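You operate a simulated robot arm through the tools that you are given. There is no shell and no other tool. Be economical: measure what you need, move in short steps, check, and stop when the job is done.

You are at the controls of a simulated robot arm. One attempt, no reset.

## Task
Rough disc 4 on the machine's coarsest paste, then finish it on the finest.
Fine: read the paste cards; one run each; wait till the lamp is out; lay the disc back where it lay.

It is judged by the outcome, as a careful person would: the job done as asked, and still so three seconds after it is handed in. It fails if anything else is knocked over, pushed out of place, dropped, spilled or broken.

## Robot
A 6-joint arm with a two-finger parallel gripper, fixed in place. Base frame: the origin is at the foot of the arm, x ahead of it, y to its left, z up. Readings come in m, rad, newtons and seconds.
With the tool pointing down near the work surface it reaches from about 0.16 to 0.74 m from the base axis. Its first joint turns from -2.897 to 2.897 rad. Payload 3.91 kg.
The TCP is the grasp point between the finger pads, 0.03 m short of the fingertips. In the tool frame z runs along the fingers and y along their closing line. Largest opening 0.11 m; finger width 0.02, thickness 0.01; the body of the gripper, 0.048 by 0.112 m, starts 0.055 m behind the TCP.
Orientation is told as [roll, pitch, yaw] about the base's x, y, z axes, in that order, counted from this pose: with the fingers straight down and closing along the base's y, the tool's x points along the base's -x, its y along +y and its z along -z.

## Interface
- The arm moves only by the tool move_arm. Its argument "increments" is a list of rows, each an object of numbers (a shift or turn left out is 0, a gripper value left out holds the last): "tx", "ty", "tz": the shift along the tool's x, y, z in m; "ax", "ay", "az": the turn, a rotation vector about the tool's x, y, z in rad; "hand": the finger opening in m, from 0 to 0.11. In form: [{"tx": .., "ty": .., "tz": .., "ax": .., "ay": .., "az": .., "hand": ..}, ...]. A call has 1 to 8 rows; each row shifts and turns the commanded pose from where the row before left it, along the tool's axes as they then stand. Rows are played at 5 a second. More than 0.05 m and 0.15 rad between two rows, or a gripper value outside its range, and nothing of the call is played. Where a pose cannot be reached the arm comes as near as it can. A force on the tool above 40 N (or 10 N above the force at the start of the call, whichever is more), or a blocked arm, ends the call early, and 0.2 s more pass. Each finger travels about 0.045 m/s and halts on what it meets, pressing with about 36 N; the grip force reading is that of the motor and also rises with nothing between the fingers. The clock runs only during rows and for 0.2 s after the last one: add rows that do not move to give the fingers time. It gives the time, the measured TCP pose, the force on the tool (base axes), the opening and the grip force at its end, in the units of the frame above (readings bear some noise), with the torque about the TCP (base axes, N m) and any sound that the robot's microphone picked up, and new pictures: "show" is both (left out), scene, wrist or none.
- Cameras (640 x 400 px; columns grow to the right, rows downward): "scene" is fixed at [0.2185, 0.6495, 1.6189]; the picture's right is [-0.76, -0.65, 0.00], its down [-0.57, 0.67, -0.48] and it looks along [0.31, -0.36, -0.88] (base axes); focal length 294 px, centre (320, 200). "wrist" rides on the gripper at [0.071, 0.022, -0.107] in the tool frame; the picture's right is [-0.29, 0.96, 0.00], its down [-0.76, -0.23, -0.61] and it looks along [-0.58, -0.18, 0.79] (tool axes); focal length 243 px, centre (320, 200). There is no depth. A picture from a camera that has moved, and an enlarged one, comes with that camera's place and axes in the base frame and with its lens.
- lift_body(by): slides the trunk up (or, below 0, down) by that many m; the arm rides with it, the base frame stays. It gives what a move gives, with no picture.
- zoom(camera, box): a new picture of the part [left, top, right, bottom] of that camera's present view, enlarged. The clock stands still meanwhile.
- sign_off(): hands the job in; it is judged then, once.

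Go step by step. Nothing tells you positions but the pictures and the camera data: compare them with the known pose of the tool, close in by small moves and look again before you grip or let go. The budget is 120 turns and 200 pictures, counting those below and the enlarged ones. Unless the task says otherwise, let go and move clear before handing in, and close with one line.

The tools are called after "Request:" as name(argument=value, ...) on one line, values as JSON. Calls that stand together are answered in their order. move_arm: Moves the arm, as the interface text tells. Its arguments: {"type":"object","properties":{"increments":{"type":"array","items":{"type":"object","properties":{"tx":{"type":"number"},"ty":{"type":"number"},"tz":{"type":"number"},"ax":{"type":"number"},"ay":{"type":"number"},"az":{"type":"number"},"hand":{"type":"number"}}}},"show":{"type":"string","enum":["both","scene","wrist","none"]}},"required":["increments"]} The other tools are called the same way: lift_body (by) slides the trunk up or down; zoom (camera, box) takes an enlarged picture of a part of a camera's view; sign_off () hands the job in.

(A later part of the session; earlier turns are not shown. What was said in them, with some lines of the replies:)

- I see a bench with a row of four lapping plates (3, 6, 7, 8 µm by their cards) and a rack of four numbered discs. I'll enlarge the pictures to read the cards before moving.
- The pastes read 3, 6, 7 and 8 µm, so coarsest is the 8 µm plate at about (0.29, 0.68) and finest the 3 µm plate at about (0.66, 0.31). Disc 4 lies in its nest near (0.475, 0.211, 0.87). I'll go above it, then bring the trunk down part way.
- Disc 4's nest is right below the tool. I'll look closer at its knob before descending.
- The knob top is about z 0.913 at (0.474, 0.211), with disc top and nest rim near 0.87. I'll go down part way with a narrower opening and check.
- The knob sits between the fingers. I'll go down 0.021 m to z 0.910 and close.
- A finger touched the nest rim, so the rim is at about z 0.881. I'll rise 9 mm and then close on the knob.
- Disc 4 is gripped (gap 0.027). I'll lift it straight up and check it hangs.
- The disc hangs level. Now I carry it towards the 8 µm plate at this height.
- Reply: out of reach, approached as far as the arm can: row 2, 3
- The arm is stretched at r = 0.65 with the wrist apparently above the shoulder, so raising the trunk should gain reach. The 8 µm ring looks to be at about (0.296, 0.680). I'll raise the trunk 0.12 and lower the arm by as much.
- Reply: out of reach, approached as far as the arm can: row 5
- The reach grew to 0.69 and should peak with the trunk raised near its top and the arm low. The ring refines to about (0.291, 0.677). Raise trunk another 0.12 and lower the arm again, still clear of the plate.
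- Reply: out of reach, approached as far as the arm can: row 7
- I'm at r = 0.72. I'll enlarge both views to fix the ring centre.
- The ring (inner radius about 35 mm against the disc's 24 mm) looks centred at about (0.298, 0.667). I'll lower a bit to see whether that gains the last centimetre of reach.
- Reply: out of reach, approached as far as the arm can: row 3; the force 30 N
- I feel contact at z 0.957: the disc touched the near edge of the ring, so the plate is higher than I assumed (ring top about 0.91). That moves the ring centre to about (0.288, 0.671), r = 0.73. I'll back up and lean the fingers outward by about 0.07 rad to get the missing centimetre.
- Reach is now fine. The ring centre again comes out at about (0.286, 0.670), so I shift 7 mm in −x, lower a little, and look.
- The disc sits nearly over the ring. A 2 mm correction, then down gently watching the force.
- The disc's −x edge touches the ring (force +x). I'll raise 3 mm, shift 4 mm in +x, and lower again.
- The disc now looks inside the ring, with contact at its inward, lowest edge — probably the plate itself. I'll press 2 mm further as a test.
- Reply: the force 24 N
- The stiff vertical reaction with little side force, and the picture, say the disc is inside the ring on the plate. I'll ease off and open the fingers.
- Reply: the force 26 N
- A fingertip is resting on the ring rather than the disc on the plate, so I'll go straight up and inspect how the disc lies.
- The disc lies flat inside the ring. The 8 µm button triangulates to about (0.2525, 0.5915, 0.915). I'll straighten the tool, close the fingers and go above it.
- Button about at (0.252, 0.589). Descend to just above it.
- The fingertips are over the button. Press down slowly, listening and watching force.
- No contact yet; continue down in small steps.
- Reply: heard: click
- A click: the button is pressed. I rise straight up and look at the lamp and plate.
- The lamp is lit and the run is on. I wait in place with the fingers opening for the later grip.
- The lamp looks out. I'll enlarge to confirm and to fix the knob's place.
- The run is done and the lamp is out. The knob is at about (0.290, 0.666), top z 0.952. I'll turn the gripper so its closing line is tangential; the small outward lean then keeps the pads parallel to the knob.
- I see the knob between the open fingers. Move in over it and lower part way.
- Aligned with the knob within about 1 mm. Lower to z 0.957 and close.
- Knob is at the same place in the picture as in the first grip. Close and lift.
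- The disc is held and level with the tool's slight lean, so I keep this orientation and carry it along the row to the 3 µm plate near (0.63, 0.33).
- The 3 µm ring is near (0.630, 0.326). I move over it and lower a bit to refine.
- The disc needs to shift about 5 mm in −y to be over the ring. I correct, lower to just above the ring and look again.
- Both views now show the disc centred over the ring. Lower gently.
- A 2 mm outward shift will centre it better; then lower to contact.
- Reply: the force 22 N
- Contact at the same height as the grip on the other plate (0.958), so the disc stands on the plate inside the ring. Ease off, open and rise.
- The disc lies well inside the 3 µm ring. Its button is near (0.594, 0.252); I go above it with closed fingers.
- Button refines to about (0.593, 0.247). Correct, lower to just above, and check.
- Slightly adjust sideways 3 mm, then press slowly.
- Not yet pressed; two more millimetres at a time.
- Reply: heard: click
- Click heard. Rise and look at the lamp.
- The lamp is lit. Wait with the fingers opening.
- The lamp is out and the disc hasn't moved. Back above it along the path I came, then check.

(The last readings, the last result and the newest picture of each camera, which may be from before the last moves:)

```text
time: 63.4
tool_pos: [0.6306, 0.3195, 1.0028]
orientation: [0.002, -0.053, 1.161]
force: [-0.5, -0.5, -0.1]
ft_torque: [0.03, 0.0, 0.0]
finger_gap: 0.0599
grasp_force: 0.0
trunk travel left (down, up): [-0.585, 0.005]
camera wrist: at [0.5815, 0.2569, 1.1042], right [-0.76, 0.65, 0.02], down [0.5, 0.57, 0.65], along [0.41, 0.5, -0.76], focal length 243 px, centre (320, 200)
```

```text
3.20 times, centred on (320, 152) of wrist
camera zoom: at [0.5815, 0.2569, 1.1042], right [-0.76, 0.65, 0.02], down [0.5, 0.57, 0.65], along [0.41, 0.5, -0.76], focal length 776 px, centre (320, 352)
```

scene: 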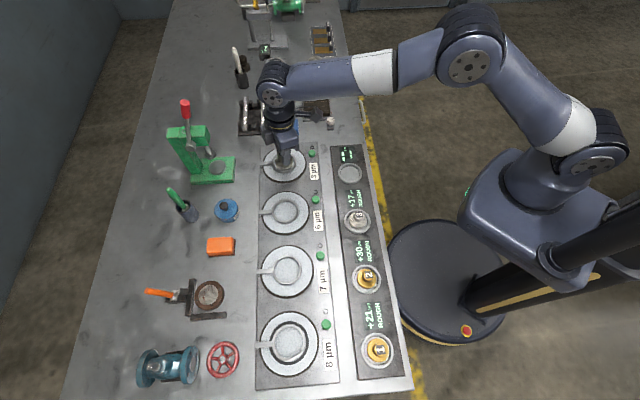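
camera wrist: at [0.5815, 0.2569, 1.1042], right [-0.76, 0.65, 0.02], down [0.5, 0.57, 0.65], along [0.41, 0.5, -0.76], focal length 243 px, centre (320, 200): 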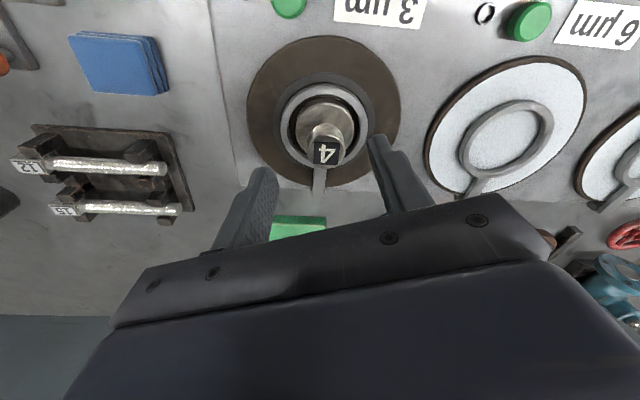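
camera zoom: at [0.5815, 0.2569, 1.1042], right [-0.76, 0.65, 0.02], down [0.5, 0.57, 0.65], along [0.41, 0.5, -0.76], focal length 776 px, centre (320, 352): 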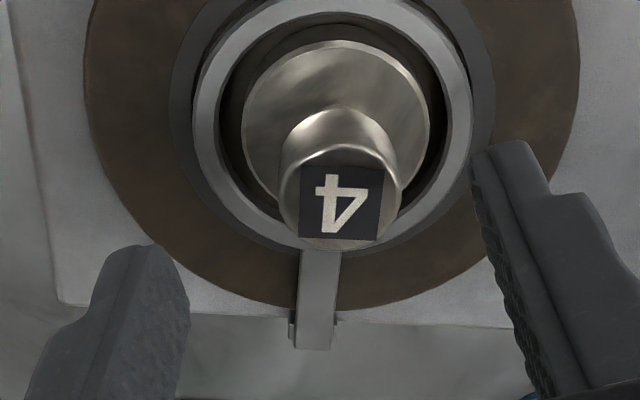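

Small correction and lower to grip height.

Request:
move_arm(increments=[{"tx": -0.003, "ty": 0.002, "tz": 0.015}, {"tz": 0.02}, {"tz": 0.01}, {}], show="wrist")

Request:
zoom(camera="wrist", box=[220, 110, 420, 235])

```text
time: 64.4
tool_pos: [0.6324, 0.3255, 0.9582]
orientation: [-0.001, -0.054, 1.162]
force: [-0.3, 1.2, -0.4]
ft_torque: [-0.03, -0.01, 0.0]
finger_gap: 0.06
grasp_force: 0.1
trunk travel left (down, up): [-0.585, 0.005]
camera wrist: at [0.5809, 0.2629, 1.0593], right [-0.76, 0.65, 0.02], down [0.5, 0.57, 0.65], along [0.41, 0.5, -0.76], focal length 243 px, centre (320, 200)
```

wrist: 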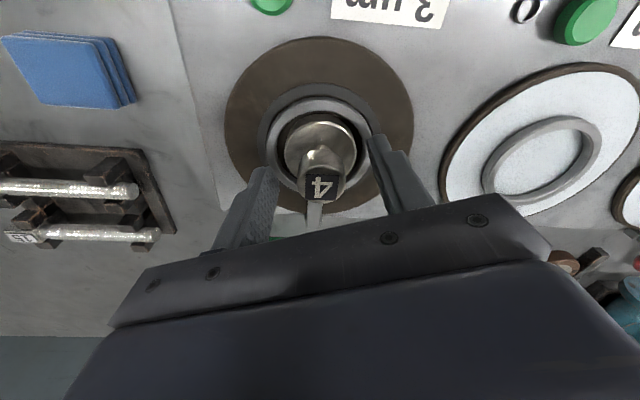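

```text
3.20 times, centred on (320, 172) of wrist
camera zoom: at [0.5809, 0.2629, 1.0593], right [-0.76, 0.65, 0.02], down [0.5, 0.57, 0.65], along [0.41, 0.5, -0.76], focal length 776 px, centre (320, 288)
```

zoom: 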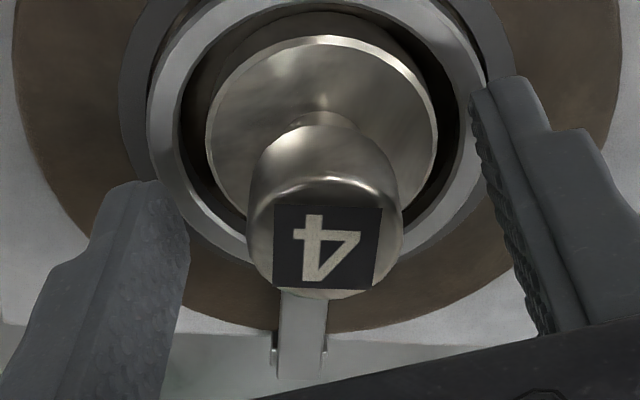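

The knob sits as before between the pads. Close and lift.

Request:
move_arm(increments=[{"hand": 0.015}, {}, {}, {}], show="none")

Request:
move_arm(increments=[{"tz": -0.01}, {"tz": -0.02}, {"tz": -0.03}, {}], show="wrist")

Request:
zoom(camera="scene", box=[240, 130, 400, 230])

```text
time: 65.4
tool_pos: [0.6326, 0.3253, 0.9576]
orientation: [0.001, -0.055, 1.162]
force: [-0.1, -0.1, 0.5]
ft_torque: [-0.05, 0.07, -0.02]
finger_gap: 0.0268
grasp_force: 36.1
trunk travel left (down, up): [-0.585, 0.005]
```

```text
time: 66.4
tool_pos: [0.63, 0.324, 1.0179]
orientation: [0.001, -0.053, 1.161]
force: [0.9, 0.6, -2.8]
ft_torque: [0.02, -0.02, 0.03]
finger_gap: 0.0271
grasp_force: 35.8
trunk travel left (down, up): [-0.585, 0.005]
camera wrist: at [0.5794, 0.2608, 1.1203], right [-0.76, 0.65, 0.02], down [0.5, 0.57, 0.65], along [0.41, 0.5, -0.76], focal length 243 px, centre (320, 200)
```

wrist: 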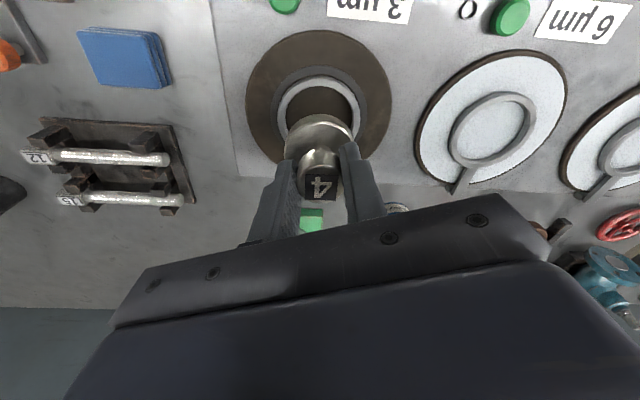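

```text
4.00 times, centred on (320, 180) of scene
camera zoom: at [0.2185, 0.6495, 1.6189], right [-0.76, -0.65, 0.0], down [-0.57, 0.67, -0.48], along [0.31, -0.36, -0.88], focal length 1175 px, centre (320, 280)
```

zoom: 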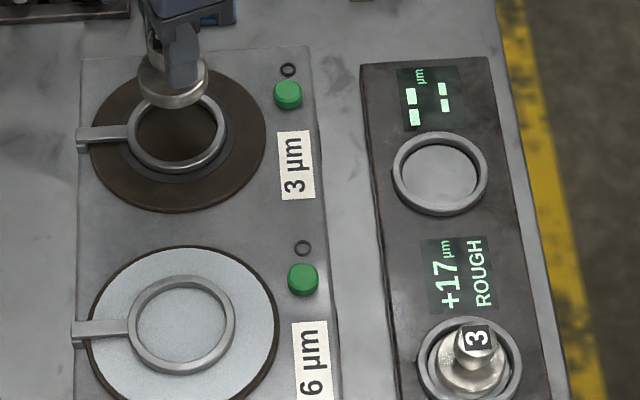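

Disc 4 is held; its nest's display shows "--". I carry it back above the nest at (0.4745, 0.2105).

Request:
move_arm(increments=[{"tx": 0.0342, "ty": 0.0194}, {"tx": 0.0342, "ty": 0.0194}, {"tx": 0.0342, "ty": 0.0194}, {"tx": 0.0342, "ty": 0.0194}, {"tx": 0.0342, "ty": 0.0196}, {"tz": 0.03}, {}], show="wrist")

Request:
zoom(camera="wrist", box=[220, 60, 420, 185])

Request:
zoom(camera="scene", box=[300, 130, 400, 192])

```text
time: 68.0
tool_pos: [0.474, 0.208, 0.9792]
orientation: [0.0, -0.053, 1.16]
force: [1.4, 0.5, -2.2]
ft_torque: [-0.03, 0.01, 0.01]
finger_gap: 0.0268
grasp_force: 36.3
trunk travel left (down, up): [-0.585, 0.005]
camera wrist: at [0.4223, 0.1452, 1.0806], right [-0.76, 0.65, 0.02], down [0.5, 0.57, 0.65], along [0.41, 0.5, -0.76], focal length 243 px, centre (320, 200)
```

wrist: 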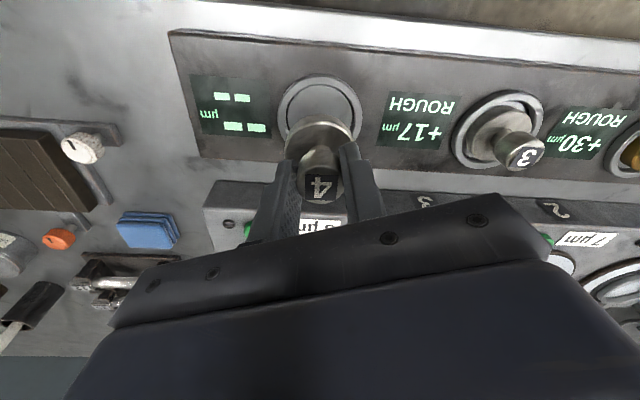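

```text
3.20 times, centred on (320, 122) of wrist
camera zoom: at [0.4223, 0.1452, 1.0806], right [-0.76, 0.65, 0.02], down [0.5, 0.57, 0.65], along [0.41, 0.5, -0.76], focal length 776 px, centre (320, 448)
```

zoom: 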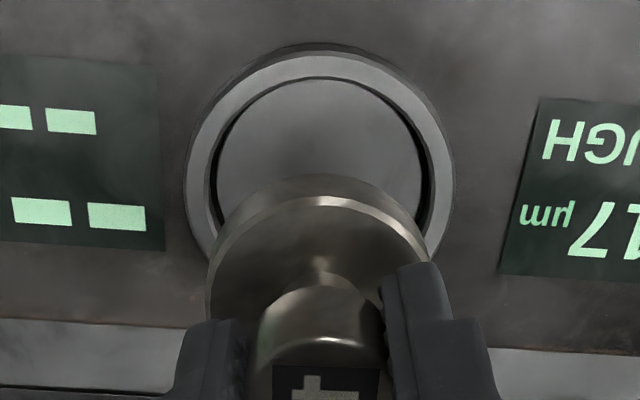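

```text
6.40 times, centred on (350, 161) of scene
camera zoom: at [0.2185, 0.6495, 1.6189], right [-0.76, -0.65, 0.0], down [-0.57, 0.67, -0.48], along [0.31, -0.36, -0.88], focal length 1880 px, centre (128, 450)
```

zoom: 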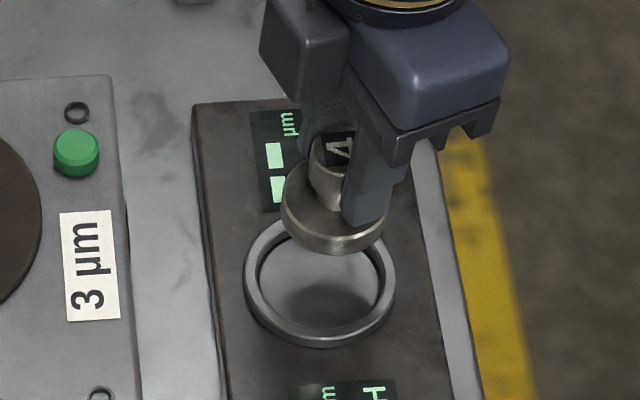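

Descend toward the nest, still above the rim, and check both views.

Request:
move_arm(increments=[{"tz": 0.02}, {"tz": 0.018}, {}], show="none")

Request:
zoom(camera="wrist", box=[220, 60, 420, 185])

Request:
zoom(camera="scene", box=[300, 130, 400, 192])

```text
time: 68.8
tool_pos: [0.4719, 0.2092, 0.9416]
orientation: [0.001, -0.053, 1.162]
force: [-0.1, -0.4, -3.6]
ft_torque: [0.05, -0.03, -0.03]
finger_gap: 0.0267
grasp_force: 36.6
trunk travel left (down, up): [-0.585, 0.005]
```

```text
3.20 times, centred on (320, 122) of wrist
camera zoom: at [0.4223, 0.1473, 1.0429], right [-0.76, 0.65, 0.02], down [0.5, 0.57, 0.65], along [0.41, 0.5, -0.76], focal length 776 px, centre (320, 448)
```

zoom: 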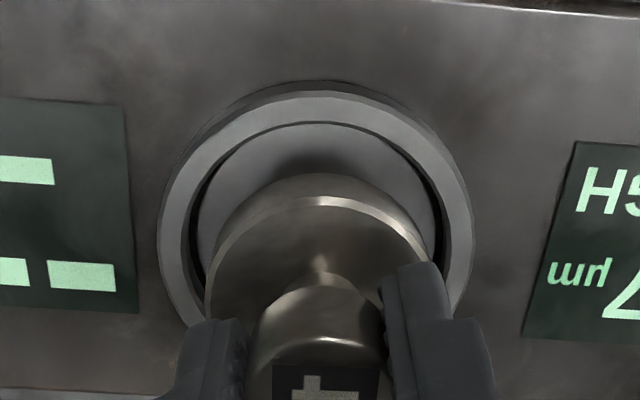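

```text
6.40 times, centred on (350, 161) of scene
camera zoom: at [0.2185, 0.6495, 1.6189], right [-0.76, -0.65, 0.0], down [-0.57, 0.67, -0.48], along [0.31, -0.36, -0.88], focal length 1880 px, centre (128, 450)
```

zoom: 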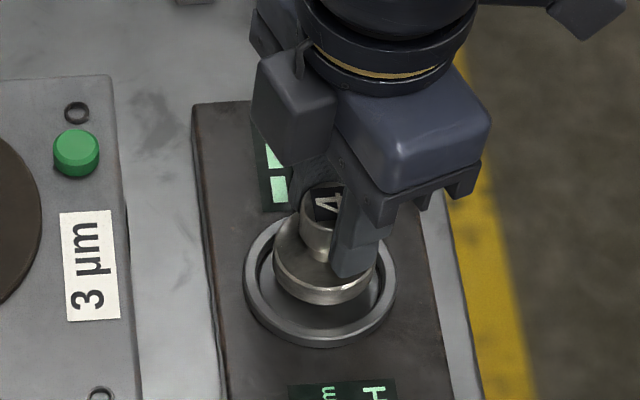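

Nearly centred; I shift about 2 mm outward and lower 10 mm, then look again.

Request:
move_arm(increments=[{"tx": -0.002, "ty": -0.0015}, {"tz": 0.01}, {}], show="none")

Request:
zoom(camera="wrist", box=[220, 60, 420, 185])

Request:
zoom(camera="scene", box=[300, 130, 400, 192])

```text
time: 69.6
tool_pos: [0.4745, 0.2108, 0.9297]
orientation: [-0.001, -0.054, 1.161]
force: [-0.4, 0.0, -2.4]
ft_torque: [0.01, -0.01, 0.01]
finger_gap: 0.0269
grasp_force: 36.3
trunk travel left (down, up): [-0.585, 0.005]
```

```text
3.20 times, centred on (320, 122) of wrist
camera zoom: at [0.4252, 0.1485, 1.0319], right [-0.76, 0.65, 0.02], down [0.5, 0.57, 0.65], along [0.41, 0.5, -0.76], focal length 776 px, centre (320, 448)
```

zoom: 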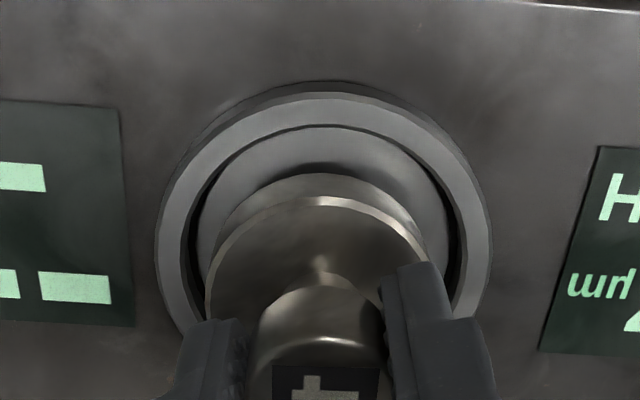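

```text
6.40 times, centred on (350, 161) of scene
camera zoom: at [0.2185, 0.6495, 1.6189], right [-0.76, -0.65, 0.0], down [-0.57, 0.67, -0.48], along [0.31, -0.36, -0.88], focal length 1880 px, centre (128, 450)
```

zoom: 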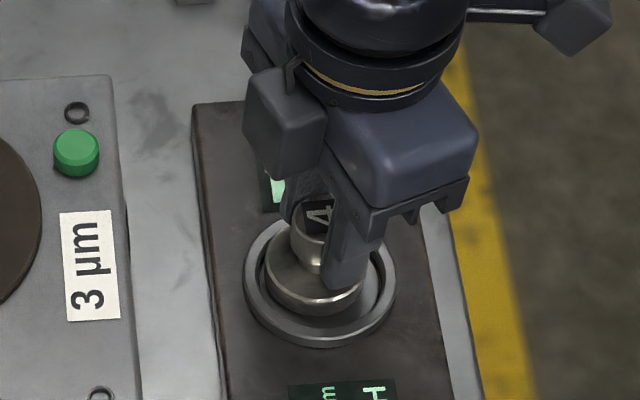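

The disc is centred within about 2 mm. Lower to contact in small steps.

Request:
move_arm(increments=[{"tx": 0.0012, "tz": 0.005}, {"tz": 0.003}, {}], show="none")

Request:
move_arm(increments=[{"tz": 0.002}, {}], show="none")

Request:
zoom(camera="wrist", box=[220, 60, 420, 185])

Request:
zoom(camera="scene", box=[300, 130, 400, 192])

```text
time: 70.4
tool_pos: [0.4745, 0.2115, 0.9248]
orientation: [0.0, -0.057, 1.162]
force: [-1.7, -2.9, 18.4]
ft_torque: [-0.45, 0.25, -0.04]
finger_gap: 0.0267
grasp_force: 36.4
trunk travel left (down, up): [-0.585, 0.005]
```

```text
time: 71.0
tool_pos: [0.4748, 0.2119, 0.9243]
orientation: [-0.005, -0.059, 1.159]
force: [-5.9, -3.5, 20.9]
ft_torque: [-0.38, 0.62, 0.0]
finger_gap: 0.0269
grasp_force: 35.4
trunk travel left (down, up): [-0.585, 0.005]
stopped in row 2: the force on the tool passed its limit at 41 N (the readings are from after the stop); the commanded pose is now the measured one
```

```text
3.20 times, centred on (320, 122) of wrist
camera zoom: at [0.4246, 0.1481, 1.0253], right [-0.76, 0.65, 0.01], down [0.5, 0.57, 0.65], along [0.41, 0.5, -0.76], focal length 776 px, centre (320, 448)
```

zoom: 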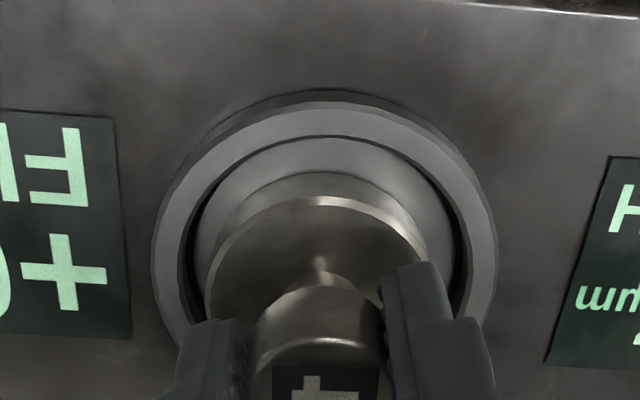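

```text
6.40 times, centred on (350, 161) of scene
camera zoom: at [0.2185, 0.6495, 1.6189], right [-0.76, -0.65, 0.0], down [-0.57, 0.67, -0.48], along [0.31, -0.36, -0.88], focal length 1880 px, centre (128, 450)
```

zoom: 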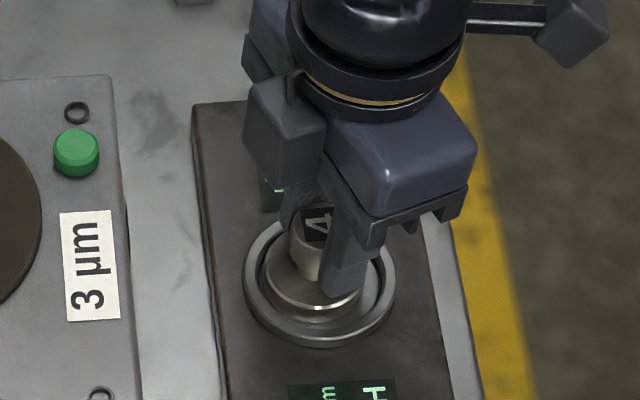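

The disc stands on the nest floor and the display now reads "+0… FI…". It lies 3–4 mm off centre, so I lift 3 mm, shift it towards −x, and set it down.

Request:
move_arm(increments=[{"tz": -0.004}, {"tx": 0.002, "ty": 0.003}, {"tz": 0.003}, {}], show="none")

Request:
zoom(camera="wrist", box=[220, 60, 420, 185])

Request:
zoom(camera="scene", box=[300, 130, 400, 192])

```text
time: 72.0
tool_pos: [0.4724, 0.2119, 0.925]
orientation: [-0.002, -0.061, 1.16]
force: [-0.7, 1.1, 8.8]
ft_torque: [-0.1, 0.3, -0.04]
finger_gap: 0.0266
grasp_force: 36.1
trunk travel left (down, up): [-0.585, 0.005]
```

```text
3.20 times, centred on (320, 122) of wrist
camera zoom: at [0.4221, 0.1481, 1.0253], right [-0.76, 0.65, 0.01], down [0.5, 0.57, 0.65], along [0.41, 0.5, -0.76], focal length 776 px, centre (320, 448)
```

zoom: 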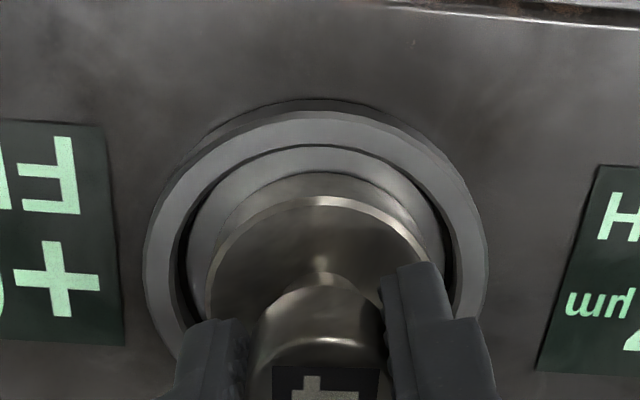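

```text
6.40 times, centred on (350, 161) of scene
camera zoom: at [0.2185, 0.6495, 1.6189], right [-0.76, -0.65, 0.0], down [-0.57, 0.67, -0.48], along [0.31, -0.36, -0.88], focal length 1880 px, centre (128, 450)
```

zoom: 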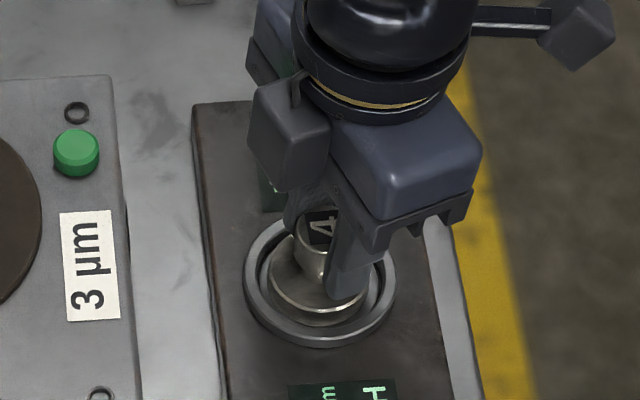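

Centred and resting on the floor. Open and rise straight up.

Request:
move_arm(increments=[{"tz": -0.001, "hand": 0.04}, {"hand": 0.06}, {}, {}], show="none")

Request:
move_arm(increments=[{"tz": -0.01}, {"tz": -0.03}, {"tz": -0.04}, {"tz": -0.04}, {"tx": 0.04}, {"tx": 0.04}, {}], show="both")

Request:
zoom(camera="scene", box=[300, 130, 400, 192])

```text
time: 73.0
tool_pos: [0.4727, 0.2108, 0.9245]
orientation: [-0.005, -0.056, 1.161]
force: [0.3, 1.1, 0.4]
ft_torque: [0.0, 0.02, 0.01]
finger_gap: 0.0598
grasp_force: 0.1
trunk travel left (down, up): [-0.585, 0.005]
```

```text
time: 74.6
tool_pos: [0.4376, 0.1307, 1.0396]
orientation: [-0.005, -0.056, 1.16]
force: [0.4, -0.2, -0.1]
ft_torque: [-0.02, 0.01, 0.02]
finger_gap: 0.0601
grasp_force: 0.0
trunk travel left (down, up): [-0.585, 0.005]
camera wrist: at [0.3864, 0.0676, 1.1411], right [-0.76, 0.65, 0.01], down [0.5, 0.57, 0.65], along [0.41, 0.5, -0.76], focal length 243 px, centre (320, 200)
```

scene: 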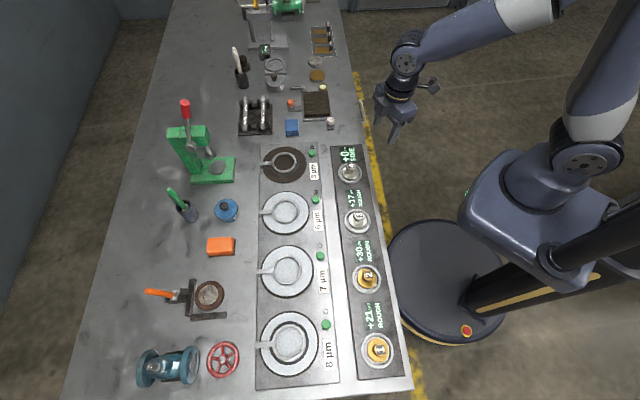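
wrist: 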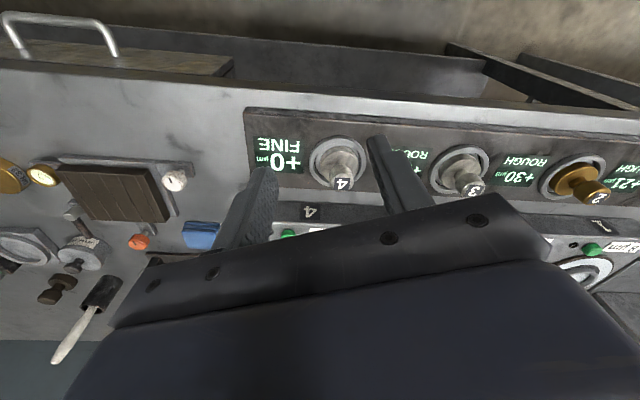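

```text
6.40 times, centred on (350, 161) of scene
camera zoom: at [0.2185, 0.6495, 1.6189], right [-0.76, -0.65, 0.0], down [-0.57, 0.67, -0.48], along [0.31, -0.36, -0.88], focal length 1880 px, centre (128, 450)
```

zoom: 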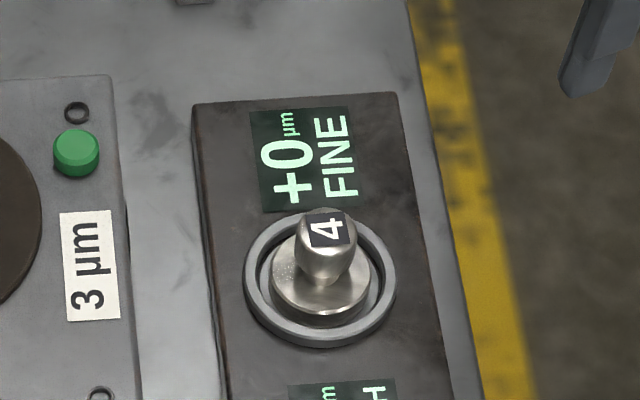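

The nest display reads "+0 µm FINE", disc 4 lies flat in its nest, and the arm is clear with everything else in place. Handing in.

Request:
sign_off()

```text
The job is handed in.
```

Disc 4 was roughed on the 8 µm paste and finished on the 3 µm paste, one run each with the lamp out before I lifted it; it now lies in its nest, which reads +0 µm FINE.
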